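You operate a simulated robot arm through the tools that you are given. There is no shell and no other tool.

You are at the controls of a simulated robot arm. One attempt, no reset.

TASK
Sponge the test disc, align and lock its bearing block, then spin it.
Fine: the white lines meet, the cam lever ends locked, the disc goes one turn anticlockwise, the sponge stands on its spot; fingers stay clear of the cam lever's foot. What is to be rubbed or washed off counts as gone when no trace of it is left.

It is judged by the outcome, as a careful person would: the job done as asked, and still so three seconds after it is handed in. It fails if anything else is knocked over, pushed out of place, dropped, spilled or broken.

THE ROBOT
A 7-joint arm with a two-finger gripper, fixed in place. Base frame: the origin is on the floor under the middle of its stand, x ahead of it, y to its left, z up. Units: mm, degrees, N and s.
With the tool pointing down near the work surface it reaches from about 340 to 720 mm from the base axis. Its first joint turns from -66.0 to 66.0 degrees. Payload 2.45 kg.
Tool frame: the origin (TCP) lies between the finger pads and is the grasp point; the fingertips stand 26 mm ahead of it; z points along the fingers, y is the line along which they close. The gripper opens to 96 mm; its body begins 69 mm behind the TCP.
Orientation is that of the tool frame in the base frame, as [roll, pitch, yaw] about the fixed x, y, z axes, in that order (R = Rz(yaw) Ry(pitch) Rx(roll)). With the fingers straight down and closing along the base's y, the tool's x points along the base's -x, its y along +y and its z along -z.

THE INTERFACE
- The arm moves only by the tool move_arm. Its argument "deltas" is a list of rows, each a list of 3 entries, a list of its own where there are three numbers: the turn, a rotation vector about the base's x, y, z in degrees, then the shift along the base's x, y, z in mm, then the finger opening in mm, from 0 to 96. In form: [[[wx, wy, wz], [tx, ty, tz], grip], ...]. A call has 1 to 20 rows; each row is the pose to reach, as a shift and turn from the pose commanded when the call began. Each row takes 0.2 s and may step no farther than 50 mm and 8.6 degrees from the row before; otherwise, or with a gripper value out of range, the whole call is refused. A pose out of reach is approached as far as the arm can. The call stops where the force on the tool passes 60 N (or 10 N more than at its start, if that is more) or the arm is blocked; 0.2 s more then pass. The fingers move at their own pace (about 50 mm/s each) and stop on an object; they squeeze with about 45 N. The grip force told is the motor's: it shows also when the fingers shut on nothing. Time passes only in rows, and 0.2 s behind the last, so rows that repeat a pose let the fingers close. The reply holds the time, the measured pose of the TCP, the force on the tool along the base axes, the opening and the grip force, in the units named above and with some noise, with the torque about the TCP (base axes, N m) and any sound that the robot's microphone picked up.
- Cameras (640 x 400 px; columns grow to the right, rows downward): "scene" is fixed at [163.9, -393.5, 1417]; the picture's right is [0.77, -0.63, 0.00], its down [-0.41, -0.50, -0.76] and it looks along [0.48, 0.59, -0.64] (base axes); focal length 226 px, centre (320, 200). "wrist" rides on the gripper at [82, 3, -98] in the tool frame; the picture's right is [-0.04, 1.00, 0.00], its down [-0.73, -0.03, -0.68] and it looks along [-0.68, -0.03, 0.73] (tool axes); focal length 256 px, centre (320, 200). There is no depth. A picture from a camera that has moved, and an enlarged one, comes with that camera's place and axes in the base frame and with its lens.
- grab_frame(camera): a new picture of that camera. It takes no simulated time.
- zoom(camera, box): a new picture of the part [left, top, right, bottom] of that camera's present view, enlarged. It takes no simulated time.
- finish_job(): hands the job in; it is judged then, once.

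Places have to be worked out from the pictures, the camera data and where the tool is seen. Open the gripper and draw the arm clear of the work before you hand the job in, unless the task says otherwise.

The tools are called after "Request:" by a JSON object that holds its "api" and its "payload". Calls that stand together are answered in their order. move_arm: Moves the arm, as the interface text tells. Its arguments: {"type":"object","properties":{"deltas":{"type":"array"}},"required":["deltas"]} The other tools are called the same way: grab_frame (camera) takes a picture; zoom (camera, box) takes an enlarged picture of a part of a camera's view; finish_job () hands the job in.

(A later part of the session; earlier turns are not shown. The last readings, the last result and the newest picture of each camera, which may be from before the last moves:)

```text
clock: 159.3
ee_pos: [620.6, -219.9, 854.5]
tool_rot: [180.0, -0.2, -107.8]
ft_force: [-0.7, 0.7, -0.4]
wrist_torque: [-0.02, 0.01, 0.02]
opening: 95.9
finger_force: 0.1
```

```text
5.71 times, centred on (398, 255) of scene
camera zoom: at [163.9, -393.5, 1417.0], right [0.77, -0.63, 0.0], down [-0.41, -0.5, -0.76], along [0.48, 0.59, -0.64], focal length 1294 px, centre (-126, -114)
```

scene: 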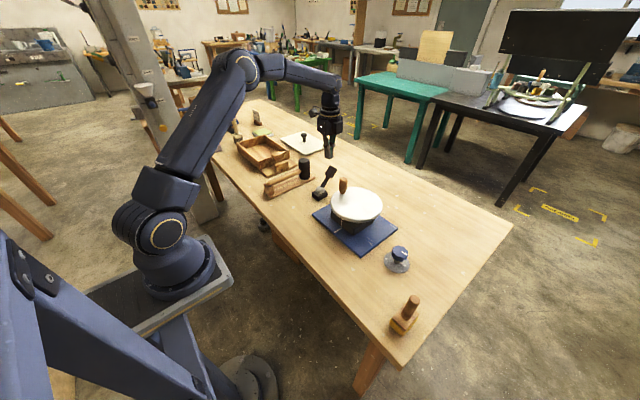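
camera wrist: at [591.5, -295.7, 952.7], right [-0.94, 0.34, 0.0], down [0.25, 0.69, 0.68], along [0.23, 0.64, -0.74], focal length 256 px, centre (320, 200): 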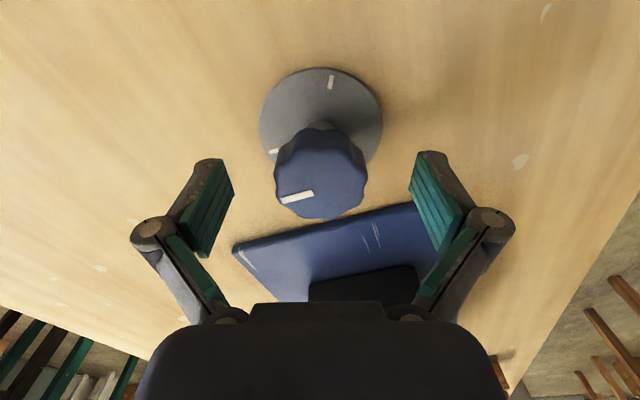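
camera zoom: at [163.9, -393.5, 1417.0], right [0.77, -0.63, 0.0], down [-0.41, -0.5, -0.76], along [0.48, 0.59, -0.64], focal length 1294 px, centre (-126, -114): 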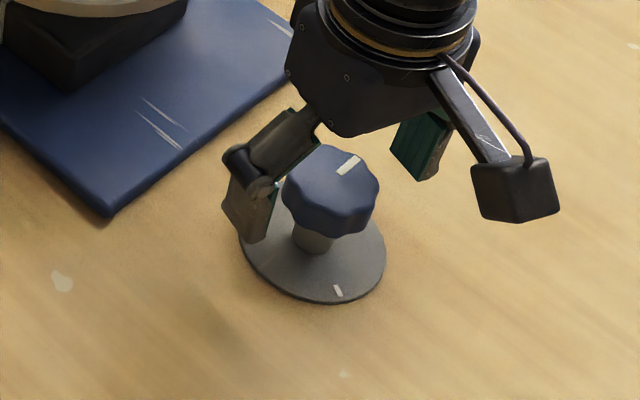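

I'll close on the knob and try a small +5° turn, reading torque and checking the knob and the lines.

Request:
{"api": "move_arm", "payload": {"deltas": [[[0, 0, 0], [0, 0, 0], 70], [[0, 0, 0], [0, 0, 0], 50], [[0, 0, 0], [0, 0, 0], 25], [[0, 0, 0], [0, 0, 0], 25], [[0, 0, 0], [0, 0, 0], 25], [[0, 0, 0], [0, 0, 0], 25], [[0, 0, 2.5], [0, 0, 0], 25], [[0, 0, 5], [0, 0, 0], 25], [[0, 0, 5], [0, 0, 0], 25]]}}

Request:
{"api": "zoom", "payload": {"camera": "scene", "box": [332, 216, 352, 232]}}

Request:
{"api": "zoom", "payload": {"camera": "scene", "box": [350, 220, 446, 290]}}

```text
clock: 161.3
ee_pos: [619.0, -219.8, 855.1]
tool_rot: [-179.8, -0.1, -102.8]
ft_force: [3.2, 0.1, -2.8]
wrist_torque: [-0.44, -0.05, -0.03]
opening: 44.0
finger_force: 45.1
```

```text
16.00 times, centred on (342, 224) of scene
camera zoom: at [164.0, -393.5, 1417.0], right [0.77, -0.63, 0.0], down [-0.41, -0.5, -0.76], along [0.48, 0.59, -0.64], focal length 3624 px, centre (-32, -184)
```

zoom: 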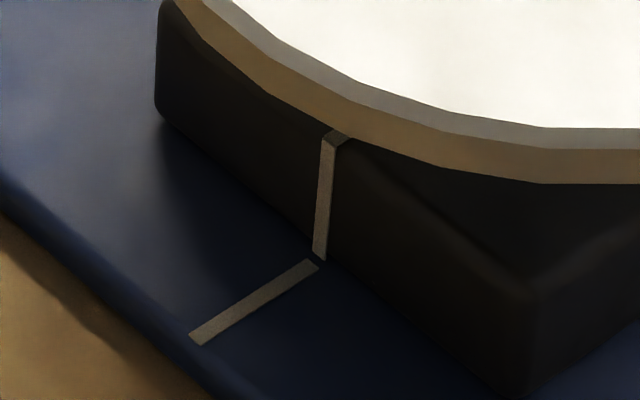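

```text
5.71 times, centred on (398, 255) of scene
camera zoom: at [164.0, -393.5, 1417.0], right [0.77, -0.63, 0.0], down [-0.41, -0.5, -0.76], along [0.48, 0.59, -0.64], focal length 1294 px, centre (-126, -114)
```

zoom: 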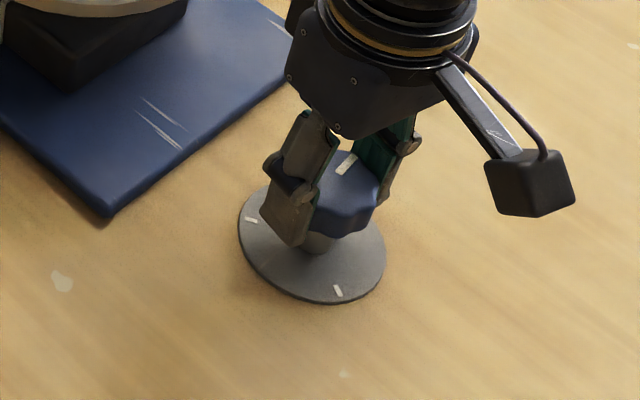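

The knob turned, but 5° is too little to judge the block. I'll turn a total of +20° (about 1.1 mm if unlocked) and compare; it can be reversed.

Request:
{"api": "move_arm", "payload": {"deltas": [[[0, 0, 5], [0, 0, 0], 25], [[0, 0, 10], [0, 0, 0], 25], [[0, 0, 15], [0, 0, 0], 25], [[0, 0, 15], [0, 0, 0], 25]]}}

Request:
{"api": "zoom", "payload": {"camera": "scene", "box": [332, 216, 352, 232]}}

Request:
{"api": "zoom", "payload": {"camera": "scene", "box": [350, 220, 446, 290]}}

```text
clock: 162.3
ee_pos: [619.9, -219.3, 855.0]
tool_rot: [-179.8, -0.1, -87.8]
ft_force: [5.5, 0.9, -3.4]
wrist_torque: [-0.19, -0.14, -0.02]
opening: 43.8
finger_force: 44.7
```

```text
16.00 times, centred on (342, 224) of scene
camera zoom: at [164.1, -393.5, 1417.0], right [0.77, -0.63, 0.0], down [-0.41, -0.5, -0.76], along [0.48, 0.59, -0.64], focal length 3624 px, centre (-32, -184)
```

zoom: 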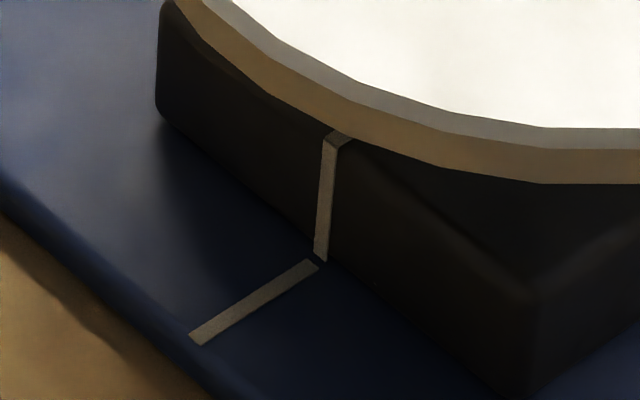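

```text
5.71 times, centred on (398, 255) of scene
camera zoom: at [164.1, -393.5, 1417.0], right [0.77, -0.63, 0.0], down [-0.41, -0.5, -0.76], along [0.48, 0.59, -0.64], focal length 1294 px, centre (-126, -114)
```

zoom: 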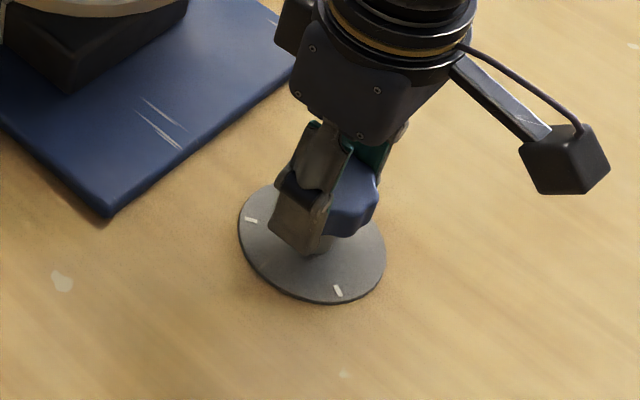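

The shift is too small to judge from here. I'll release and measure from the front with the wrist camera.

Request:
{"api": "move_arm", "payload": {"deltas": [[[0, 0, 0], [0, 0, 0], 60], [[0, 0, 0], [0, 0, 0], 96], [[0, 0, 0], [0, 0, 0], 96], [[0, 0, 0], [0, 0, 45], 96], [[0, 0, 0], [0, 0, 90], 96], [[0, 0, -8], [0, 0, 130], 96], [[0, 0, -16], [-10, 20, 150], 96], [[0, 0, -24], [-35, 45, 150], 96], [[0, 0, -32], [-65, 70, 150], 96], [[0, 0, -40], [-95, 95, 150], 96], [[0, 0, -48], [-120, 115, 145], 96], [[0, 0, -56], [-140, 135, 140], 96], [[0, 0, -64], [-155, 155, 130], 96], [[0, 0, -72], [-165, 175, 120], 96], [[0, 0, -80], [-172, 195, 115], 96], [[0, 0, -88], [-178, 209, 110], 96], [[0, 0, -92], [-178, 209, 110], 96], [[0, 0, -92], [-178, 209, 110], 96]]}}

Request:
{"api": "zoom", "payload": {"camera": "wrist", "box": [304, 182, 344, 207]}}

Request:
{"api": "zoom", "payload": {"camera": "scene", "box": [332, 216, 352, 232]}}

Request:
{"api": "zoom", "payload": {"camera": "scene", "box": [380, 235, 428, 275]}}

```text
clock: 166.1
ee_pos: [442.3, -11.2, 964.5]
tool_rot: [180.0, -0.2, -179.9]
ft_force: [-0.9, 0.1, -0.6]
wrist_torque: [0.02, 0.0, 0.05]
opening: 96.0
finger_force: 0.0
```

```text
16.00 times, centred on (324, 194) of wrist
camera zoom: at [359.3, -7.5, 1063.2], right [0.04, 1.0, 0.0], down [0.73, -0.03, 0.68], along [0.68, -0.03, -0.74], focal length 4096 px, centre (256, 288)
```

zoom: 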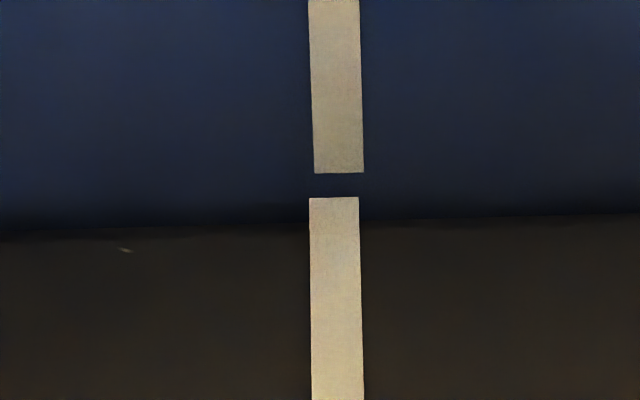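

```text
16.00 times, centred on (342, 224) of scene
camera zoom: at [163.9, -393.5, 1417.0], right [0.77, -0.63, 0.0], down [-0.41, -0.5, -0.76], along [0.48, 0.59, -0.64], focal length 3624 px, centre (-32, -184)
```

zoom: 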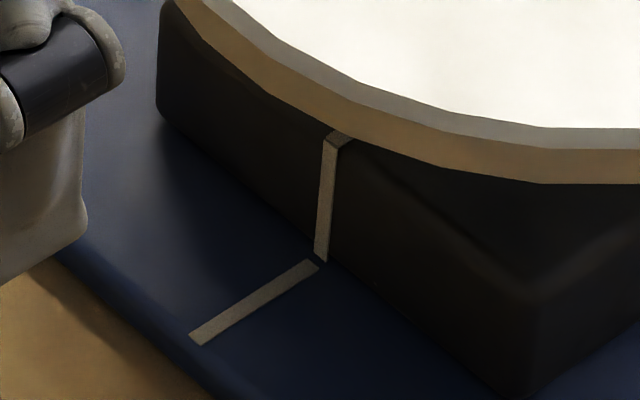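

```text
10.00 times, centred on (404, 255) of scene
camera zoom: at [163.9, -393.5, 1417.0], right [0.77, -0.63, 0.0], down [-0.41, -0.5, -0.76], along [0.48, 0.59, -0.64], focal length 2265 px, centre (-520, -350)
```

zoom: 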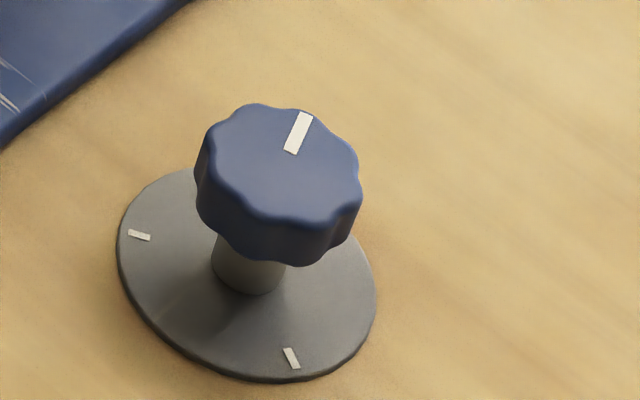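

The knob turned 20–30° but the block moved only about 0.48 mm, well below the 1.1+ mm of before, so the lever's effect is unclear. I'll wait a couple of seconds and see whether the block creeps.

Request:
{"api": "move_arm", "payload": {"deltas": [[[0, 0, 0], [0, 0, 0], 96], [[0, 0, 0], [0, 0, 0], 96], [[0, 0, 0], [0, 0, 0], 96], [[0, 0, 0], [0, 0, 0], 96], [[0, 0, 0], [0, 0, 0], 96], [[0, 0, 0], [0, 0, 0], 96], [[0, 0, 0], [0, 0, 0], 96], [[0, 0, 0], [0, 0, 0], 96], [[0, 0, 0], [0, 0, 0], 96], [[0, 0, 0], [0, 0, 0], 96]]}}

Request:
{"api": "zoom", "payload": {"camera": "wrist", "box": [304, 182, 344, 207]}}

Request:
{"api": "zoom", "payload": {"camera": "scene", "box": [350, 220, 446, 290]}}

```text
clock: 168.3
ee_pos: [442.4, -10.7, 965.0]
tool_rot: [-180.0, 0.0, -179.8]
ft_force: [-0.2, -0.5, 0.4]
wrist_torque: [0.02, 0.04, 0.01]
opening: 95.8
finger_force: 0.0
```

```text
16.00 times, centred on (324, 194) of wrist
camera zoom: at [359.4, -7.7, 1063.2], right [0.04, 1.0, 0.0], down [0.73, -0.03, 0.68], along [0.68, -0.03, -0.74], focal length 4096 px, centre (256, 288)
```

zoom: 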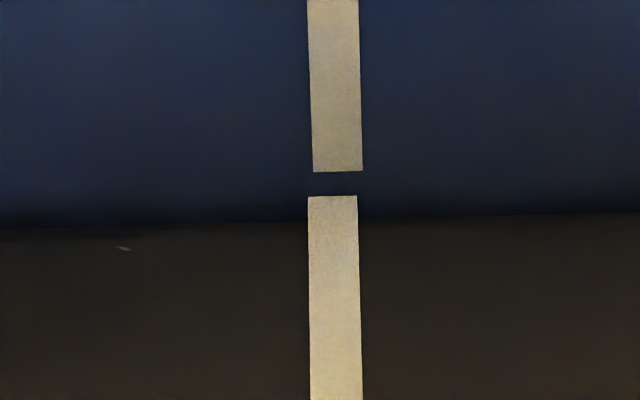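

```text
5.71 times, centred on (398, 255) of scene
camera zoom: at [163.9, -393.5, 1417.0], right [0.77, -0.63, 0.0], down [-0.41, -0.5, -0.76], along [0.48, 0.59, -0.64], focal length 1294 px, centre (-126, -114)
```

zoom: 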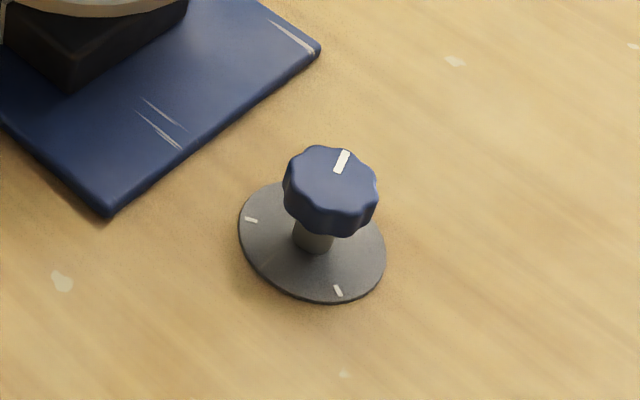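

No creep; the block is now 0.44 mm past the mark while the knob moved about 30°. I'll turn the knob back by the same 20° with the lever still here, and see how the block answers.

Request:
{"api": "move_arm", "payload": {"deltas": [[[0, 0, 8], [5, -15, 5], 96], [[0, 0, 16], [15, -35, 15], 96], [[0, 0, 24], [30, -55, 30], 96], [[0, 0, 32], [50, -80, 40], 96], [[0, 0, 40], [75, -105, 40], 96], [[0, 0, 48], [100, -130, 40], 96], [[0, 0, 56], [125, -155, 40], 96], [[0, 0, 64], [145, -175, 40], 96], [[0, 0, 72], [160, -190, 40], 96], [[0, 0, 80], [172, -203, 30], 96], [[0, 0, 88], [178, -209, 10], 96], [[0, 0, 92], [178, -209, -20], 96], [[0, 0, 92], [178, -209, -65], 96], [[0, 0, 92], [178, -209, -110], 96], [[0, 0, 92], [178, -209, -110], 96]]}}

Request:
{"api": "move_arm", "payload": {"deltas": [[[0, 0, 0], [0, 0, 0], 70], [[0, 0, 0], [0, 0, 0], 50], [[0, 0, 0], [0, 0, 0], 25], [[0, 0, 0], [0, 0, 0], 25], [[0, 0, 0], [0, 0, 0], 25], [[0, 0, 0], [0, 0, 0], 25]]}}

Request:
{"api": "zoom", "payload": {"camera": "scene", "box": [350, 220, 446, 290]}}

```text
clock: 171.5
ee_pos: [620.1, -219.6, 854.6]
tool_rot: [180.0, 0.0, -87.8]
ft_force: [1.1, -0.8, -0.4]
wrist_torque: [-0.01, -0.01, 0.02]
opening: 96.1
finger_force: 0.1
```

```text
clock: 172.9
ee_pos: [620.6, -221.9, 855.1]
tool_rot: [-180.0, -0.1, -87.8]
ft_force: [0.9, -0.8, 0.4]
wrist_torque: [0.05, -0.03, 0.0]
opening: 44.2
finger_force: 45.0
```

```text
5.71 times, centred on (398, 255) of scene
camera zoom: at [163.9, -393.5, 1417.0], right [0.77, -0.63, 0.0], down [-0.41, -0.5, -0.76], along [0.48, 0.59, -0.64], focal length 1294 px, centre (-126, -114)
```

zoom: 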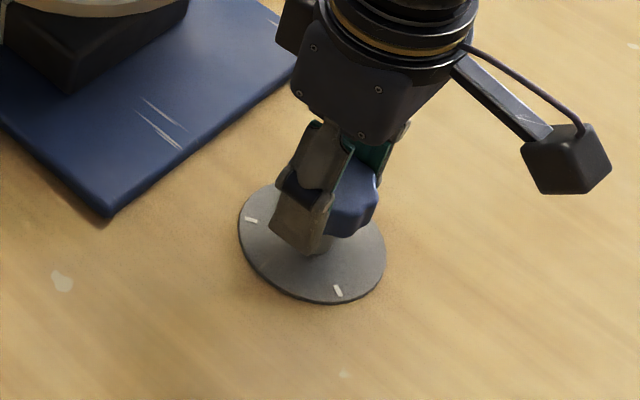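

The grip is centred with no side load. Turning back -20° in small rows.

Request:
{"api": "move_arm", "payload": {"deltas": [[[0, 0, -5], [0, 0, 0], 25], [[0, 0, -10], [0, 0, 0], 25], [[0, 0, -15], [0, 0, 0], 25], [[0, 0, -20], [0, 0, 0], 25], [[0, 0, -20], [0, 0, 0], 25], [[0, 0, -20], [0, 0, 0], 60], [[0, 0, -20], [0, 0, 0], 96], [[0, 0, -20], [0, 0, 0], 96], [[0, 0, -20], [0, 0, 45], 96], [[0, 0, -20], [0, 0, 90], 96], [[0, 0, -28], [0, 0, 130], 96], [[0, 0, -36], [-10, 20, 150], 96], [[0, 0, -44], [-35, 45, 150], 96], [[0, 0, -52], [-65, 70, 150], 96], [[0, 0, -60], [-95, 95, 150], 96], [[0, 0, -68], [-125, 120, 145], 96], [[0, 0, -76], [-145, 150, 135], 96], [[0, 0, -84], [-165, 180, 120], 96], [[0, 0, -92], [-178, 209, 110], 96], [[0, 0, -92], [-178, 209, 110], 96]]}}

Request:
{"api": "zoom", "payload": {"camera": "wrist", "box": [304, 182, 344, 207]}}

Request:
{"api": "zoom", "payload": {"camera": "scene", "box": [350, 220, 446, 290]}}

```text
clock: 177.1
ee_pos: [441.1, -10.3, 965.6]
tool_rot: [180.0, -0.1, -179.9]
ft_force: [0.1, 0.1, -1.0]
wrist_torque: [0.01, 0.01, -0.03]
opening: 95.9
finger_force: 0.1
```

```text
16.00 times, centred on (324, 194) of wrist
camera zoom: at [359.2, -6.6, 1063.1], right [0.04, 1.0, 0.0], down [0.73, -0.03, 0.68], along [0.68, -0.03, -0.73], focal length 4096 px, centre (256, 288)
```

zoom: 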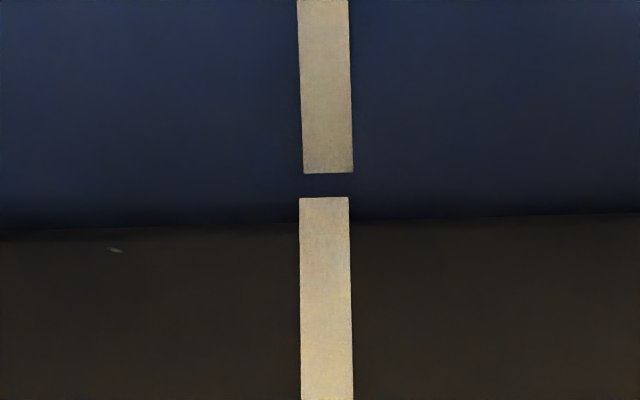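

```text
5.71 times, centred on (398, 255) of scene
camera zoom: at [163.9, -393.5, 1417.0], right [0.77, -0.63, 0.0], down [-0.41, -0.5, -0.76], along [0.48, 0.59, -0.64], focal length 1294 px, centre (-126, -114)
```

zoom: 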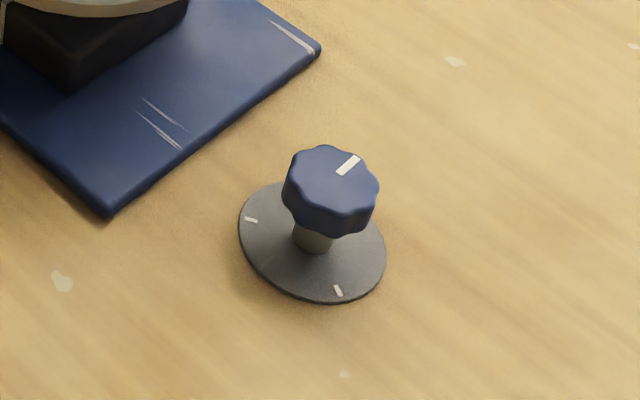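

Turning the knob back didn't move the block at all, so with the lever on the -x side the block is indeed clamped (the small shift was wind-up overcoming the clamp). I'll unlock by pushing the lever back to the +x stop, then recheck the lines.

Request:
{"api": "move_arm", "payload": {"deltas": [[[0, 0, 0], [15, 45, 0], 60], [[0, 0, 0], [30, 90, 0], 30], [[0, 0, 0], [45, 135, 0], 0], [[0, 0, 0], [60, 175, 0], 0], [[0, 0, 0], [76, 201.5, -10], 0], [[0, 0, 0], [76, 201.5, -46], 0], [[0, 0, 0], [90, 201.5, -46], 0], [[0, 0, 0], [100, 201.5, -46], 0], [[0, 0, 0], [108, 201.5, -46], 0], [[0, 0, 0], [116, 201.5, -46], 0], [[0, 0, 0], [124, 201.5, -46], 0], [[0, 0, 0], [132, 201.5, -46], 0], [[0, 0, 0], [140, 201.5, -46], 0], [[0, 0, 0], [148, 201.5, -46], 0], [[0, 0, 0], [156, 201.5, -46], 0], [[0, 0, 0], [164, 201.5, -46], 0], [[0, 0, 0], [164, 201.5, -46], 0]]}}

Request:
{"api": "zoom", "payload": {"camera": "scene", "box": [270, 140, 366, 210]}}

```text
clock: 180.7
ee_pos: [605.5, 190.6, 918.3]
tool_rot: [-180.0, -0.3, -179.8]
ft_force: [-1.9, 1.5, 0.8]
wrist_torque: [-0.04, 0.01, 0.0]
opening: 6.2
finger_force: 28.8
```

```text
5.71 times, centred on (318, 175) of scene
camera zoom: at [163.9, -393.5, 1417.0], right [0.77, -0.63, 0.0], down [-0.41, -0.5, -0.76], along [0.48, 0.59, -0.64], focal length 1294 px, centre (331, 343)
```

zoom: 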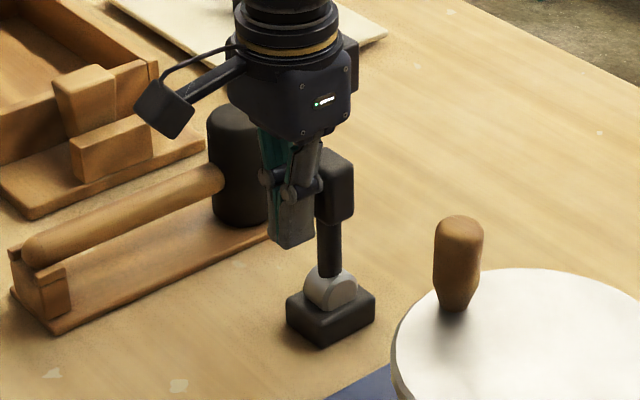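

The lever is upright again; I'll continue to the +x stop.

Request:
{"api": "move_arm", "payload": {"deltas": [[[0, 0, 0], [8, 0, 0], 0], [[0, 0, 0], [16, 0, 0], 0], [[0, 0, 0], [24, 0, 0], 0], [[0, 0, 0], [32, 0, 0], 0], [[0, 0, 0], [40, 0, 0], 0], [[0, 0, 0], [48, 0, 0], 0], [[0, 0, 0], [54, 0, 0], 0], [[0, 0, 0], [59, 0, 0], 0], [[0, 0, 0], [61, 0, 0], 0], [[0, 0, 0], [61, 0, 0], 0]]}}

Request:
{"api": "zoom", "payload": {"camera": "scene", "box": [270, 140, 366, 210]}}

Request:
{"api": "zoom", "payload": {"camera": "scene", "box": [332, 216, 352, 232]}}

```text
clock: 182.9
ee_pos: [664.2, 191.1, 917.5]
tool_rot: [-179.9, -0.5, -179.8]
ft_force: [-22.7, -1.6, 7.0]
wrist_torque: [-0.09, 0.43, -0.04]
opening: 6.1
finger_force: 28.5
```

```text
5.71 times, centred on (318, 175) of scene
camera zoom: at [163.2, -393.6, 1417.1], right [0.77, -0.63, 0.0], down [-0.41, -0.5, -0.76], along [0.48, 0.59, -0.64], focal length 1294 px, centre (331, 343)
```

zoom: 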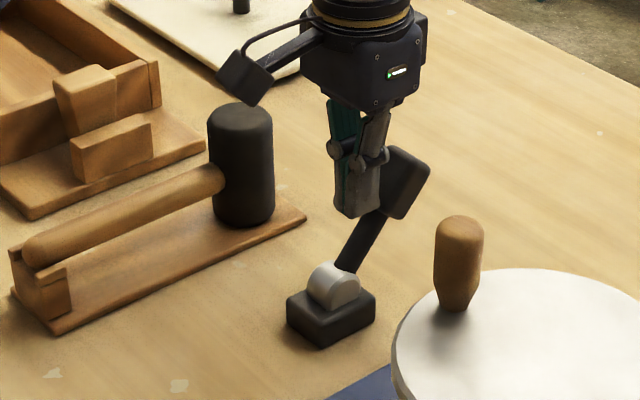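

```text
16.00 times, centred on (342, 224) of scene
camera zoom: at [163.2, -393.6, 1417.1], right [0.77, -0.63, 0.0], down [-0.41, -0.5, -0.76], along [0.48, 0.59, -0.64], focal length 3624 px, centre (-32, -184)
```

zoom: 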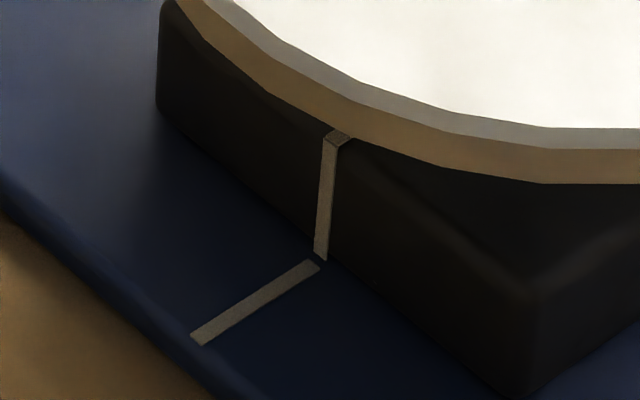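

The lever is at its +x (open) stop. I'll back away and look at the lines from the front.

Request:
{"api": "move_arm", "payload": {"deltas": [[[0, 0, 0], [-15, 0, 0], 0], [[0, 0, 0], [-30, 0, 40], 0], [[0, 0, 0], [-50, -10, 75], 0], [[0, 0, 0], [-80, -35, 95], 0], [[0, 0, 0], [-110, -70, 95], 0], [[0, 0, 0], [-140, -105, 95], 30], [[0, 0, 0], [-170, -140, 95], 60], [[0, 0, 0], [-200, -172, 85], 96], [[0, 0, 0], [-225, -201.5, 60], 96], [[0, 0, 0], [-225, -201.5, 46], 96], [[0, 0, 0], [-225, -201.5, 46], 96]]}}

Request:
{"api": "zoom", "payload": {"camera": "wrist", "box": [304, 182, 344, 207]}}

```text
clock: 185.3
ee_pos: [440.6, -10.9, 964.7]
tool_rot: [180.0, -0.2, -179.8]
ft_force: [-0.2, -0.2, 1.3]
wrist_torque: [-0.01, -0.01, 0.02]
opening: 95.9
finger_force: 0.1
```

```text
16.00 times, centred on (324, 194) of wrist
camera zoom: at [359.1, -7.3, 1063.5], right [0.04, 1.0, 0.0], down [0.73, -0.03, 0.68], along [0.68, -0.03, -0.73], focal length 4096 px, centre (256, 288)
```

zoom: 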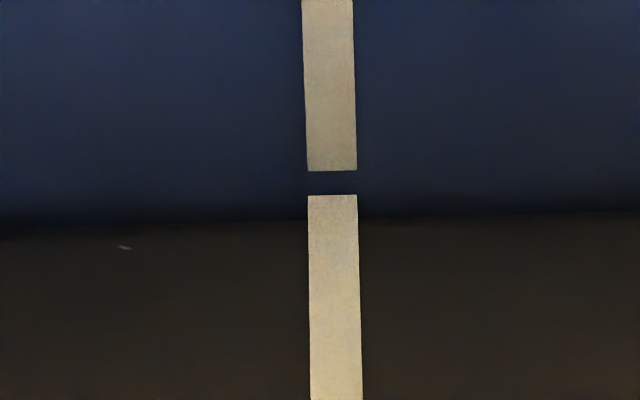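

After unlocking, the block sprang back exactly into line (offset ≈0), confirming -x is the locked side. Now I'll grip the lever's grip again and swing it over to the -x stop.

Request:
{"api": "move_arm", "payload": {"deltas": [[[0, 0, 0], [20, 40, 20], 80], [[0, 0, 0], [40, 80, 40], 60], [[0, 0, 0], [60, 120, 50], 60], [[0, 0, 0], [85, 160, 50], 60], [[0, 0, 0], [120, 190, 50], 60], [[0, 0, 0], [155, 202, 50], 60], [[0, 0, 0], [195, 202, 50], 60], [[0, 0, 0], [230, 202, 40], 60], [[0, 0, 0], [255, 202.5, 13], 60], [[0, 0, 0], [255, 202.5, -25], 60], [[0, 0, 0], [255, 202.5, -59], 60], [[0, 0, 0], [255, 202.5, -59], 60], [[0, 0, 0], [255, 202.5, -59], 45], [[0, 0, 0], [255, 202.5, -59], 20], [[0, 0, 0], [255, 202.5, -59], 20], [[0, 0, 0], [255, 202.5, -59], 20]]}}

Request:
{"api": "zoom", "payload": {"camera": "scene", "box": [290, 140, 386, 200]}}

```text
clock: 188.7
ee_pos: [697.0, 189.8, 904.6]
tool_rot: [-179.9, 0.0, -179.9]
ft_force: [-0.8, -9.7, 1.6]
wrist_torque: [-0.08, 0.07, 0.0]
opening: 38.2
finger_force: 44.7
```

```text
6.67 times, centred on (338, 170) of scene
camera zoom: at [163.8, -393.8, 1416.9], right [0.77, -0.63, 0.0], down [-0.41, -0.5, -0.76], along [0.48, 0.59, -0.64], focal length 1510 px, centre (200, 400)
```

zoom: 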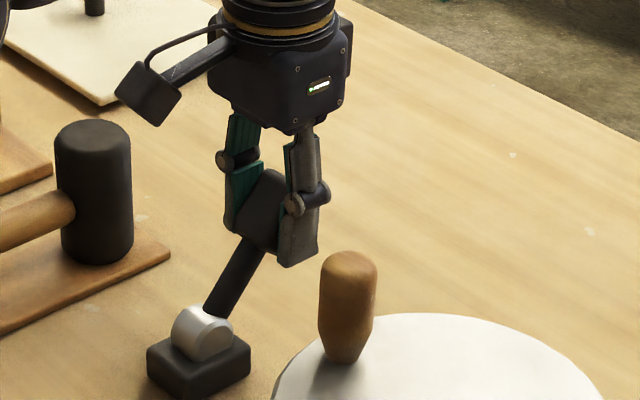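

Gripped. I'll swing it along the arc to vertical first.

Request:
{"api": "move_arm", "payload": {"deltas": [[[0, 0, 0], [-5.1, -1.5, 3.8], 20], [[0, 0, 0], [-11.5, -1.5, 8], 20], [[0, 0, 0], [-18.3, -1.5, 11.5], 20], [[0, 0, 0], [-25.4, -1.5, 14.4], 20], [[0, 0, 0], [-32.7, -1.5, 16.7], 20], [[0, 0, 0], [-40.2, -1.5, 18.4], 20], [[0, 0, 0], [-47.8, -1.5, 19.4], 20], [[0, 0, 0], [-55.4, -1.5, 19.7], 20], [[0, 0, 0], [-55.4, -1.5, 19.7], 20]]}}

Request:
{"api": "zoom", "payload": {"camera": "scene", "box": [290, 140, 386, 200]}}

```text
clock: 190.7
ee_pos: [642.4, 190.2, 926.5]
tool_rot: [-180.0, 0.1, -179.9]
ft_force: [14.2, -2.6, 10.1]
wrist_torque: [-0.06, -1.3, -0.06]
opening: 38.2
finger_force: 44.5
```

```text
6.67 times, centred on (338, 170) of scene
camera zoom: at [164.1, -393.7, 1417.0], right [0.77, -0.63, 0.0], down [-0.41, -0.5, -0.76], along [0.48, 0.59, -0.64], focal length 1510 px, centre (200, 400)
```

zoom: 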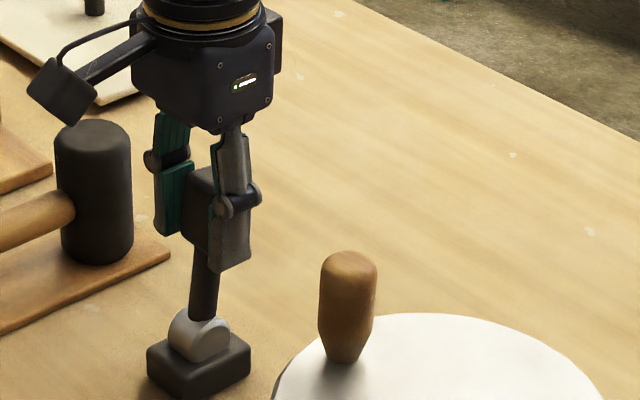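

Upright, grip holding. Continuing over the top toward the -x stop.

Request:
{"api": "move_arm", "payload": {"deltas": [[[0, 0, 0], [-7.6, 0, -0.3], 20], [[0, 0, 0], [-15.2, 0, -1.3], 20], [[0, 0, 0], [-22.7, 0, -3], 20], [[0, 0, 0], [-30, 0, -5.3], 20], [[0, 0, 0], [-37.1, 0, -8.2], 20], [[0, 0, 0], [-37.1, 0, -8.2], 20]]}}

Request:
{"api": "zoom", "payload": {"camera": "scene", "box": [290, 140, 386, 200]}}

```text
clock: 192.1
ee_pos: [604.2, 190.4, 917.6]
tool_rot: [179.9, 0.1, -179.9]
ft_force: [4.9, -4.4, 21.3]
wrist_torque: [-0.04, -1.01, -0.04]
opening: 37.5
finger_force: 45.2
```

```text
6.67 times, centred on (338, 170) of scene
camera zoom: at [163.6, -393.8, 1417.0], right [0.77, -0.63, 0.0], down [-0.41, -0.5, -0.76], along [0.48, 0.59, -0.64], focal length 1510 px, centre (200, 400)
```

zoom: 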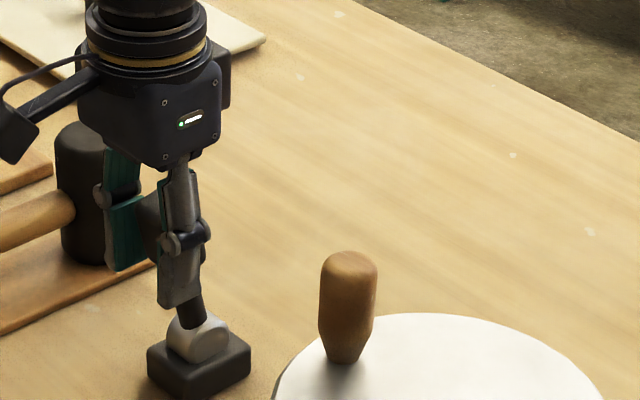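

About 105–110° now. I'll continue the last part to the stop; the fingertips stay well above and outside the foot.

Request:
{"api": "move_arm", "payload": {"deltas": [[[0, 0, 0], [-6.8, 0, -3.5], 20], [[0, 0, 0], [-13.2, 0, -7.7], 20], [[0, 0, 0], [-18.1, 0, -11.3], 20], [[0, 0, 0], [-20, 0, -12.8], 20], [[0, 0, 0], [-20, 0, -12.8], 20]]}}

Request:
{"api": "zoom", "payload": {"camera": "scene", "box": [290, 140, 386, 200]}}

```text
clock: 193.3
ee_pos: [583.2, 189.7, 904.4]
tool_rot: [-180.0, -0.2, -179.8]
ft_force: [-1.6, 1.0, -1.3]
wrist_torque: [-0.05, 0.03, 0.01]
opening: 20.5
finger_force: 0.8
```

```text
6.67 times, centred on (338, 170) of scene
camera zoom: at [163.9, -393.5, 1417.0], right [0.77, -0.63, 0.0], down [-0.41, -0.5, -0.76], along [0.48, 0.59, -0.64], focal length 1510 px, centre (200, 400)
```

zoom: 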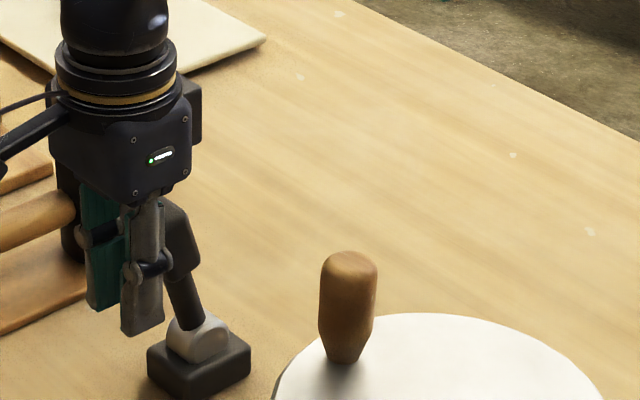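

The grip slipped off at about 107°. I'll move back and up, go over to the +x side, and push the lever the rest of the way with closed fingers.

Request:
{"api": "move_arm", "payload": {"deltas": [[[0, 0, 0], [-15, 0, 0], 20], [[0, 0, 0], [-25, 0, 40], 0], [[0, 0, 0], [-25, 0, 80], 0], [[0, 0, 0], [-15, 0, 110], 0], [[0, 0, 0], [30, 0, 110], 0], [[0, 0, 0], [75, 0, 110], 0], [[0, 0, 0], [100, 0, 100], 0], [[0, 0, 0], [100, 0, 60], 0], [[0, 0, 0], [100, 0, 21], 0], [[0, 0, 0], [100, 0, 21], 0]]}}

Request:
{"api": "zoom", "payload": {"camera": "scene", "box": [290, 140, 386, 200]}}

```text
clock: 195.5
ee_pos: [683.6, 188.5, 926.1]
tool_rot: [-180.0, 0.0, -179.8]
ft_force: [-0.2, -1.1, -0.5]
wrist_torque: [0.0, -0.01, 0.01]
opening: 0.0
finger_force: 28.5
```

```text
6.67 times, centred on (338, 170) of scene
camera zoom: at [163.9, -393.5, 1417.0], right [0.77, -0.63, 0.0], down [-0.41, -0.5, -0.76], along [0.48, 0.59, -0.64], focal length 1510 px, centre (200, 400)
```

zoom: 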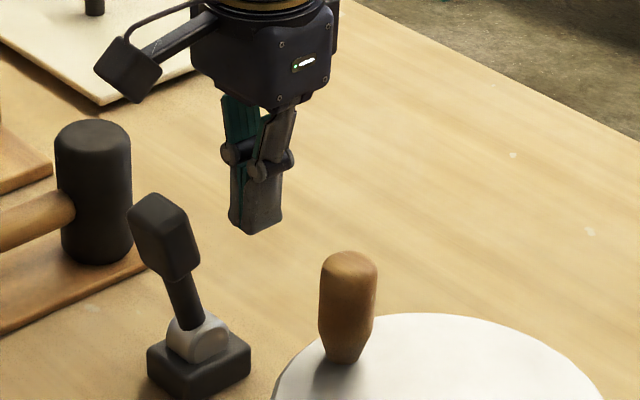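

Clear behind the lever now. Pushing it toward -x until it drops home.

Request:
{"api": "move_arm", "payload": {"deltas": [[[0, 0, 0], [-15, 0, -2], 0], [[0, 0, 0], [-28, 0, -2], 0], [[0, 0, 0], [-36, 0, -2], 0], [[0, 0, 0], [-44, 0, -2], 0], [[0, 0, 0], [-52, 0, -2], 0], [[0, 0, 0], [-60, 0, -2], 0], [[0, 0, 0], [-66, 0, -2], 0], [[0, 0, 0], [-66, 0, -2], 0]]}}

Request:
{"api": "zoom", "payload": {"camera": "scene", "box": [290, 140, 386, 200]}}

```text
clock: 197.3
ee_pos: [618.4, 190.6, 923.5]
tool_rot: [-179.9, -0.1, -179.9]
ft_force: [0.0, -0.2, 0.0]
wrist_torque: [0.0, -0.01, 0.02]
opening: 0.0
finger_force: 28.4
```

```text
6.67 times, centred on (338, 170) of scene
camera zoom: at [163.9, -393.5, 1417.0], right [0.77, -0.63, 0.0], down [-0.41, -0.5, -0.76], along [0.48, 0.59, -0.64], focal length 1510 px, centre (200, 400)
```

zoom: 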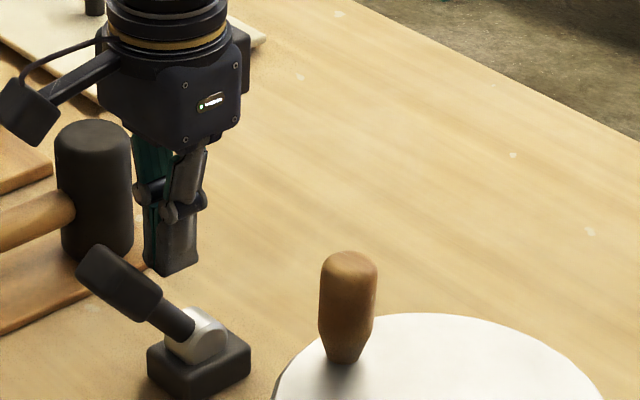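

The lever snapped over to its -x stop. I'll press lightly on the grip once more to be sure it is home.

Request:
{"api": "move_arm", "payload": {"deltas": [[[0, 0, 0], [0, 0, 40], 0], [[0, 0, 0], [-40, 0, 60], 0], [[0, 0, 0], [-40, 0, 42], 0], [[0, 0, 0], [-40, 0, 33], 0], [[0, 0, 0], [-40, 0, 28], 0], [[0, 0, 0], [-40, 0, 26], 0], [[0, 0, 0], [-40, 0, 26], 0]]}}

Request:
{"api": "zoom", "payload": {"camera": "scene", "box": [290, 140, 386, 200]}}

```text
clock: 198.9
ee_pos: [578.0, 190.6, 951.8]
tool_rot: [-180.0, 0.0, -179.8]
ft_force: [-7.7, -2.6, 22.5]
wrist_torque: [-0.1, 0.25, -0.02]
opening: 5.9
finger_force: 28.8
```

```text
6.67 times, centred on (338, 170) of scene
camera zoom: at [163.3, -393.7, 1417.0], right [0.77, -0.63, 0.0], down [-0.41, -0.5, -0.76], along [0.48, 0.59, -0.64], focal length 1510 px, centre (200, 400)
```

zoom: 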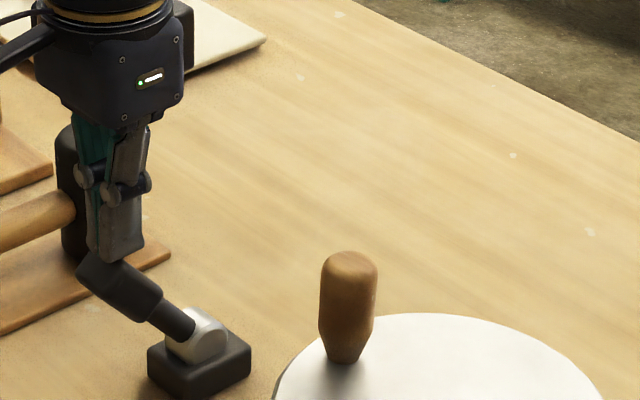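

The lever is home. I'll rise and check the lines from the front after locking.

Request:
{"api": "move_arm", "payload": {"deltas": [[[0, 0, 0], [0, 0, 45], 0], [[0, 0, 0], [-25, -30, 60], 0], [[0, 0, 0], [-50, -65, 60], 0], [[0, 0, 0], [-75, -105, 55], 30], [[0, 0, 0], [-100, -145, 45], 60], [[0, 0, 0], [-125, -180, 30], 96], [[0, 0, 0], [-136.5, -201, 15.3], 96], [[0, 0, 0], [-136.5, -201, 15.3], 96]]}}

Request:
{"api": "zoom", "payload": {"camera": "wrist", "box": [304, 182, 344, 207]}}

Request:
{"api": "zoom", "payload": {"camera": "scene", "box": [280, 150, 440, 250]}}

```text
clock: 200.7
ee_pos: [442.5, -11.5, 963.8]
tool_rot: [179.9, -0.2, -179.8]
ft_force: [0.0, 0.0, 1.2]
wrist_torque: [0.01, 0.02, -0.06]
opening: 96.1
finger_force: 0.0
```

```text
16.00 times, centred on (324, 194) of wrist
camera zoom: at [359.7, -8.0, 1062.6], right [0.04, 1.0, 0.0], down [0.73, -0.03, 0.68], along [0.68, -0.03, -0.74], focal length 4096 px, centre (256, 288)
```

zoom: 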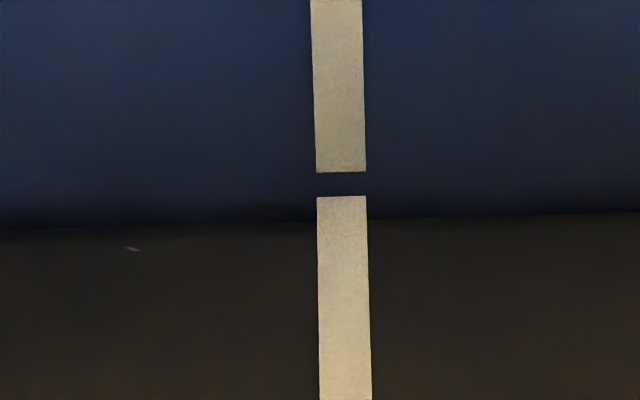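

```text
4.00 times, centred on (360, 200) of scene
camera zoom: at [163.9, -393.5, 1417.0], right [0.77, -0.63, 0.0], down [-0.41, -0.5, -0.76], along [0.48, 0.59, -0.64], focal length 906 px, centre (160, 200)
```

zoom: 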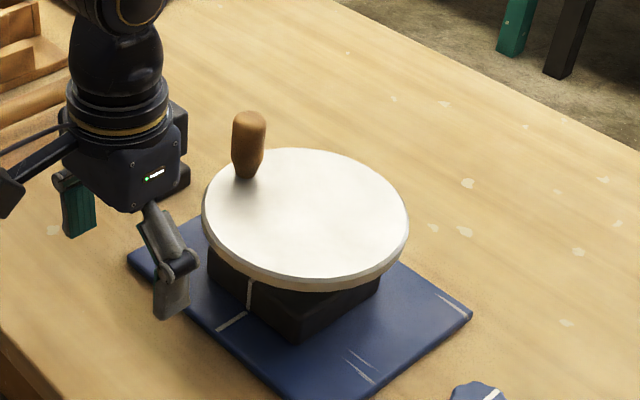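

The lines still coincide after locking. Now for the spin: I'll rise for a clear overhead view to locate the disc centre and its handle precisely.

Request:
{"api": "move_arm", "payload": {"deltas": [[[0, 0, 0], [0, 0, 45], 96], [[0, 0, 0], [5, 0, 90], 96], [[0, 0, 0], [10, 0, 136], 96], [[0, 0, 0], [10, 0, 136], 96]]}}

Request:
{"api": "grab_frame", "payload": {"camera": "wrist"}}

Request:
{"api": "zoom", "payload": {"camera": "wrist", "box": [256, 150, 384, 250]}}

Request:
{"api": "zoom", "payload": {"camera": "scene", "box": [316, 160, 396, 230]}}

```text
clock: 201.7
ee_pos: [452.1, -10.6, 1101.7]
tool_rot: [-179.9, -0.1, -179.9]
ft_force: [-0.2, -0.7, 0.8]
wrist_torque: [-0.02, -0.02, 0.02]
opening: 96.1
finger_force: 0.0
```

```text
taken
camera wrist: at [369.4, -7.7, 1200.6], right [0.04, 1.0, 0.0], down [0.73, -0.03, 0.68], along [0.68, -0.03, -0.74], focal length 256 px, centre (320, 200)
```

wrist: 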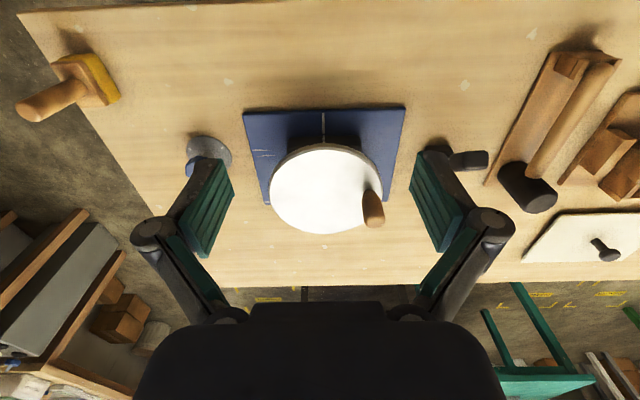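

```text
4.00 times, centred on (320, 200) of wrist
camera zoom: at [369.4, -7.7, 1200.6], right [0.04, 1.0, 0.0], down [0.73, -0.03, 0.68], along [0.68, -0.03, -0.74], focal length 1024 px, centre (320, 200)
```

zoom: 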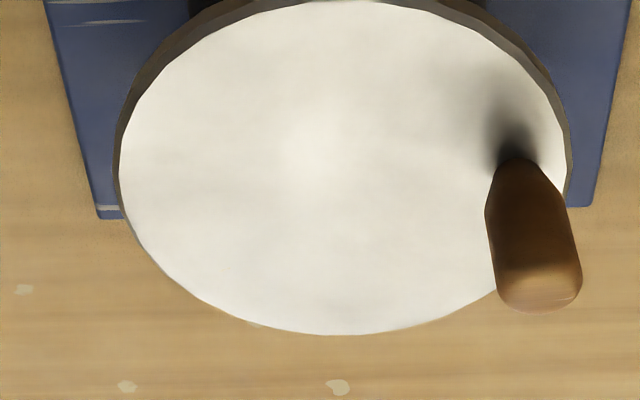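

```text
5.71 times, centred on (356, 195) of scene
camera zoom: at [163.9, -393.5, 1417.0], right [0.77, -0.63, 0.0], down [-0.41, -0.5, -0.76], along [0.48, 0.59, -0.64], focal length 1294 px, centre (114, 229)
```

zoom: 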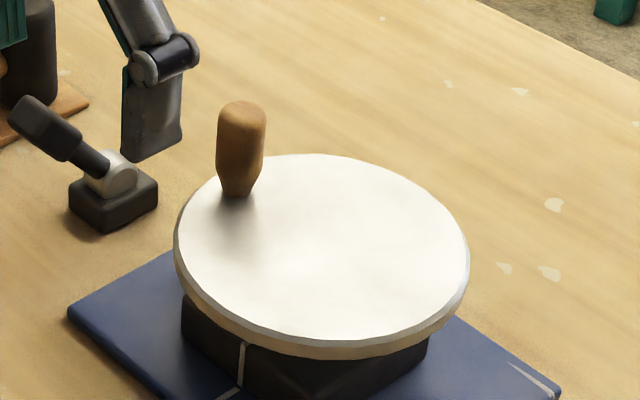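

The disc is clean, its centre is near [642,-10] and the handle axis near [630,57], radius about 67 mm. I'll move above the handle with open fingers and descend around it, staying above the disc.

Request:
{"api": "move_arm", "payload": {"deltas": [[[0, 0, 0], [36, 14, -12], 96], [[0, 0, 0], [72, 28, -24], 96], [[0, 0, 0], [108, 42, -36], 96], [[0, 0, 0], [144, 56, -48], 96], [[0, 0, 0], [179.5, 68.5, -60], 96], [[0, 0, 0], [179.5, 68.5, -60], 96]]}}

Request:
{"api": "grab_frame", "payload": {"camera": "wrist"}}

Request:
{"api": "zoom", "payload": {"camera": "scene", "box": [310, 140, 406, 220]}}

```text
clock: 203.1
ee_pos: [631.4, 57.5, 1041.1]
tool_rot: [-180.0, -0.1, -179.7]
ft_force: [0.1, 1.0, 0.1]
wrist_torque: [-0.02, 0.0, 0.02]
opening: 95.8
finger_force: 0.0
```

```text
taken
camera wrist: at [548.7, 61.5, 1139.0], right [0.04, 1.0, 0.0], down [0.74, -0.03, 0.68], along [0.68, -0.03, -0.74], focal length 256 px, centre (320, 200)
```

wrist: 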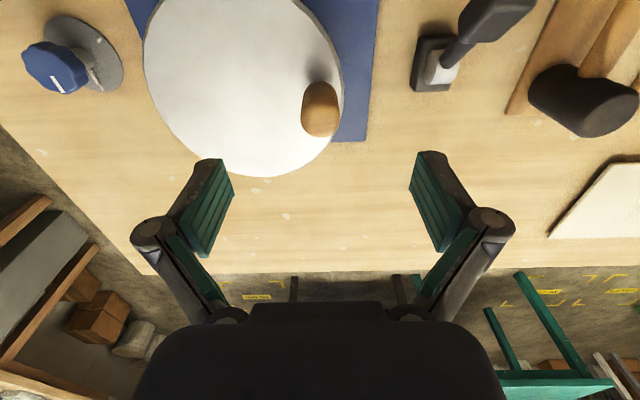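

```text
5.00 times, centred on (358, 180) of scene
camera zoom: at [163.9, -393.5, 1417.0], right [0.77, -0.63, 0.0], down [-0.41, -0.5, -0.76], along [0.48, 0.59, -0.64], focal length 1132 px, centre (130, 300)
```

zoom: 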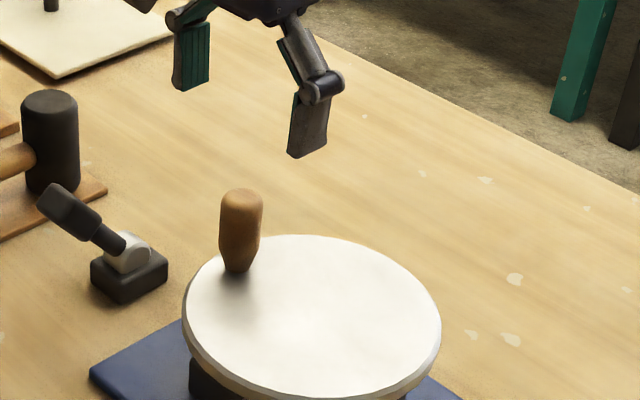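

The handle sits right under the tool at about [633,58]. I'll descend around it to z=948 and close gently.

Request:
{"api": "move_arm", "payload": {"deltas": [[[0, 0, 0], [2, 1, -45], 96], [[0, 0, 0], [3, 1, -75], 96], [[0, 0, 0], [3, 1, -92], 96], [[0, 0, 0], [3, 1, -92], 70], [[0, 0, 0], [3, 1, -92], 50], [[0, 0, 0], [3, 1, -92], 20], [[0, 0, 0], [3, 1, -92], 20], [[0, 0, 0], [3, 1, -92], 20], [[0, 0, 0], [3, 1, -92], 20]]}}

Request:
{"api": "grab_frame", "payload": {"camera": "wrist"}}

Request:
{"api": "zoom", "payload": {"camera": "scene", "box": [310, 140, 406, 220]}}

```text
clock: 205.1
ee_pos: [633.2, 57.6, 947.3]
tool_rot: [-179.9, -0.1, -179.9]
ft_force: [0.0, -1.3, 0.0]
wrist_torque: [-0.03, -0.11, -0.03]
opening: 29.6
finger_force: 45.4
```

```text
taken
camera wrist: at [551.5, 61.6, 1046.6], right [0.04, 1.0, 0.0], down [0.73, -0.03, 0.68], along [0.68, -0.03, -0.74], focal length 256 px, centre (320, 200)
```

wrist: 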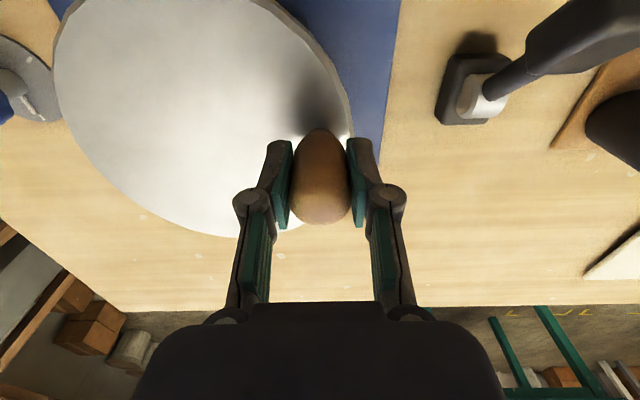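

```text
5.00 times, centred on (358, 180) of scene
camera zoom: at [163.9, -393.6, 1417.0], right [0.77, -0.63, 0.0], down [-0.41, -0.5, -0.76], along [0.48, 0.59, -0.64], focal length 1132 px, centre (130, 300)
```

zoom: 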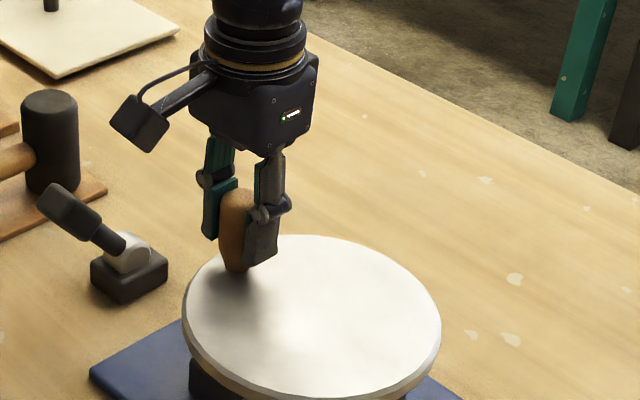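

The handle is gripped at 30 mm with almost no side load. I'll start anticlockwise (toward -x) around centre [642,-10] with radius 68.6 and check forces after 30°.

Request:
{"api": "move_arm", "payload": {"deltas": [[[0, 0, 0], [-3.5, -0.6, 0], 20], [[0, 0, 0], [-7.0, -1.4, 0], 20], [[0, 0, 0], [-13.9, -3.5, 0], 20], [[0, 0, 0], [-20.5, -6.3, 0], 20], [[0, 0, 0], [-26.8, -9.8, 0], 20], [[0, 0, 0], [-32.7, -13.9, 0], 20], [[0, 0, 0], [-32.7, -13.9, 0], 20]]}}

Request:
{"api": "zoom", "payload": {"camera": "scene", "box": [310, 140, 406, 220]}}

```text
clock: 206.7
ee_pos: [600.2, 47.7, 948.3]
tool_rot: [179.8, -0.1, -179.6]
ft_force: [-2.1, 23.5, -5.5]
wrist_torque: [0.55, -0.74, 0.75]
opening: 28.6
finger_force: 45.7
```

```text
5.00 times, centred on (358, 180) of scene
camera zoom: at [164.0, -392.9, 1417.2], right [0.77, -0.63, 0.0], down [-0.41, -0.5, -0.76], along [0.48, 0.59, -0.64], focal length 1132 px, centre (130, 300)
```

zoom: 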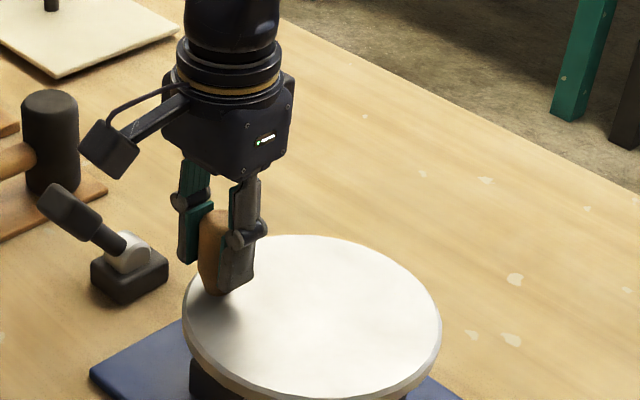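

The disc follows; the load shows about 20 N outward, so the tool's circle should be shifted a little toward -x. I'll continue with centre [637.5,-10] and check again.

Request:
{"api": "move_arm", "payload": {"deltas": [[[0, 0, 0], [-6.3, -1.6, 0], 20], [[0, 0, 0], [-11.6, -6.5, 0], 20], [[0, 0, 0], [-16.3, -11.9, 0], 20], [[0, 0, 0], [-20.4, -17.8, 0], 20], [[0, 0, 0], [-23.9, -24.1, 0], 20], [[0, 0, 0], [-26.7, -30.7, 0], 20], [[0, 0, 0], [-26.7, -30.7, 0], 20]]}}

Request:
{"api": "grab_frame", "payload": {"camera": "wrist"}}

Request:
{"api": "zoom", "payload": {"camera": "scene", "box": [310, 140, 406, 220]}}

```text
clock: 208.3
ee_pos: [576.5, 14.3, 947.1]
tool_rot: [-179.9, 0.1, -179.7]
ft_force: [5.6, 10.6, -14.4]
wrist_torque: [0.25, -0.83, 0.82]
opening: 27.6
finger_force: 45.1
```

```text
taken
camera wrist: at [493.4, 18.0, 1046.6], right [0.04, 1.0, 0.0], down [0.73, -0.03, 0.68], along [0.68, -0.02, -0.73], focal length 256 px, centre (320, 200)
```

wrist: 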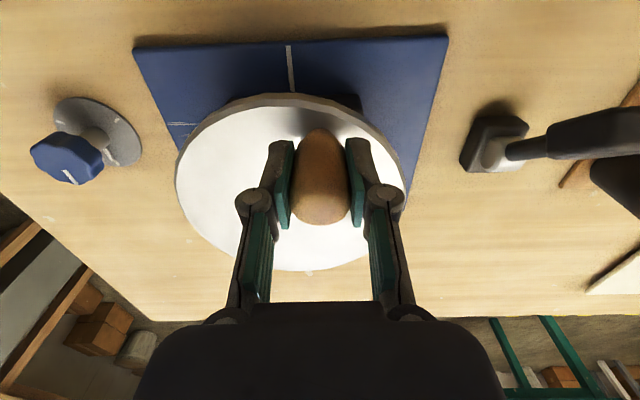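

```text
5.00 times, centred on (358, 180) of scene
camera zoom: at [164.3, -393.2, 1417.1], right [0.77, -0.63, 0.0], down [-0.41, -0.5, -0.76], along [0.48, 0.59, -0.64], focal length 1132 px, centre (130, 300)
```

zoom: 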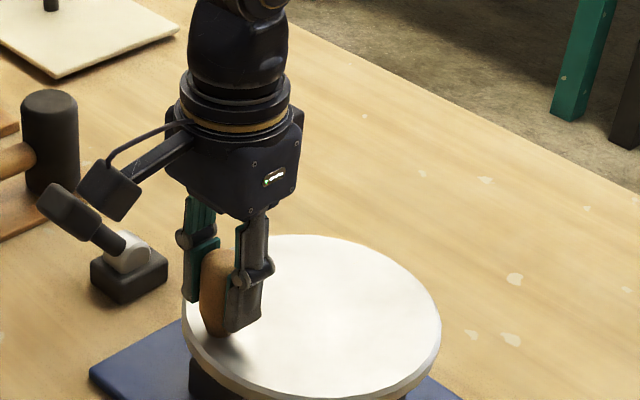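

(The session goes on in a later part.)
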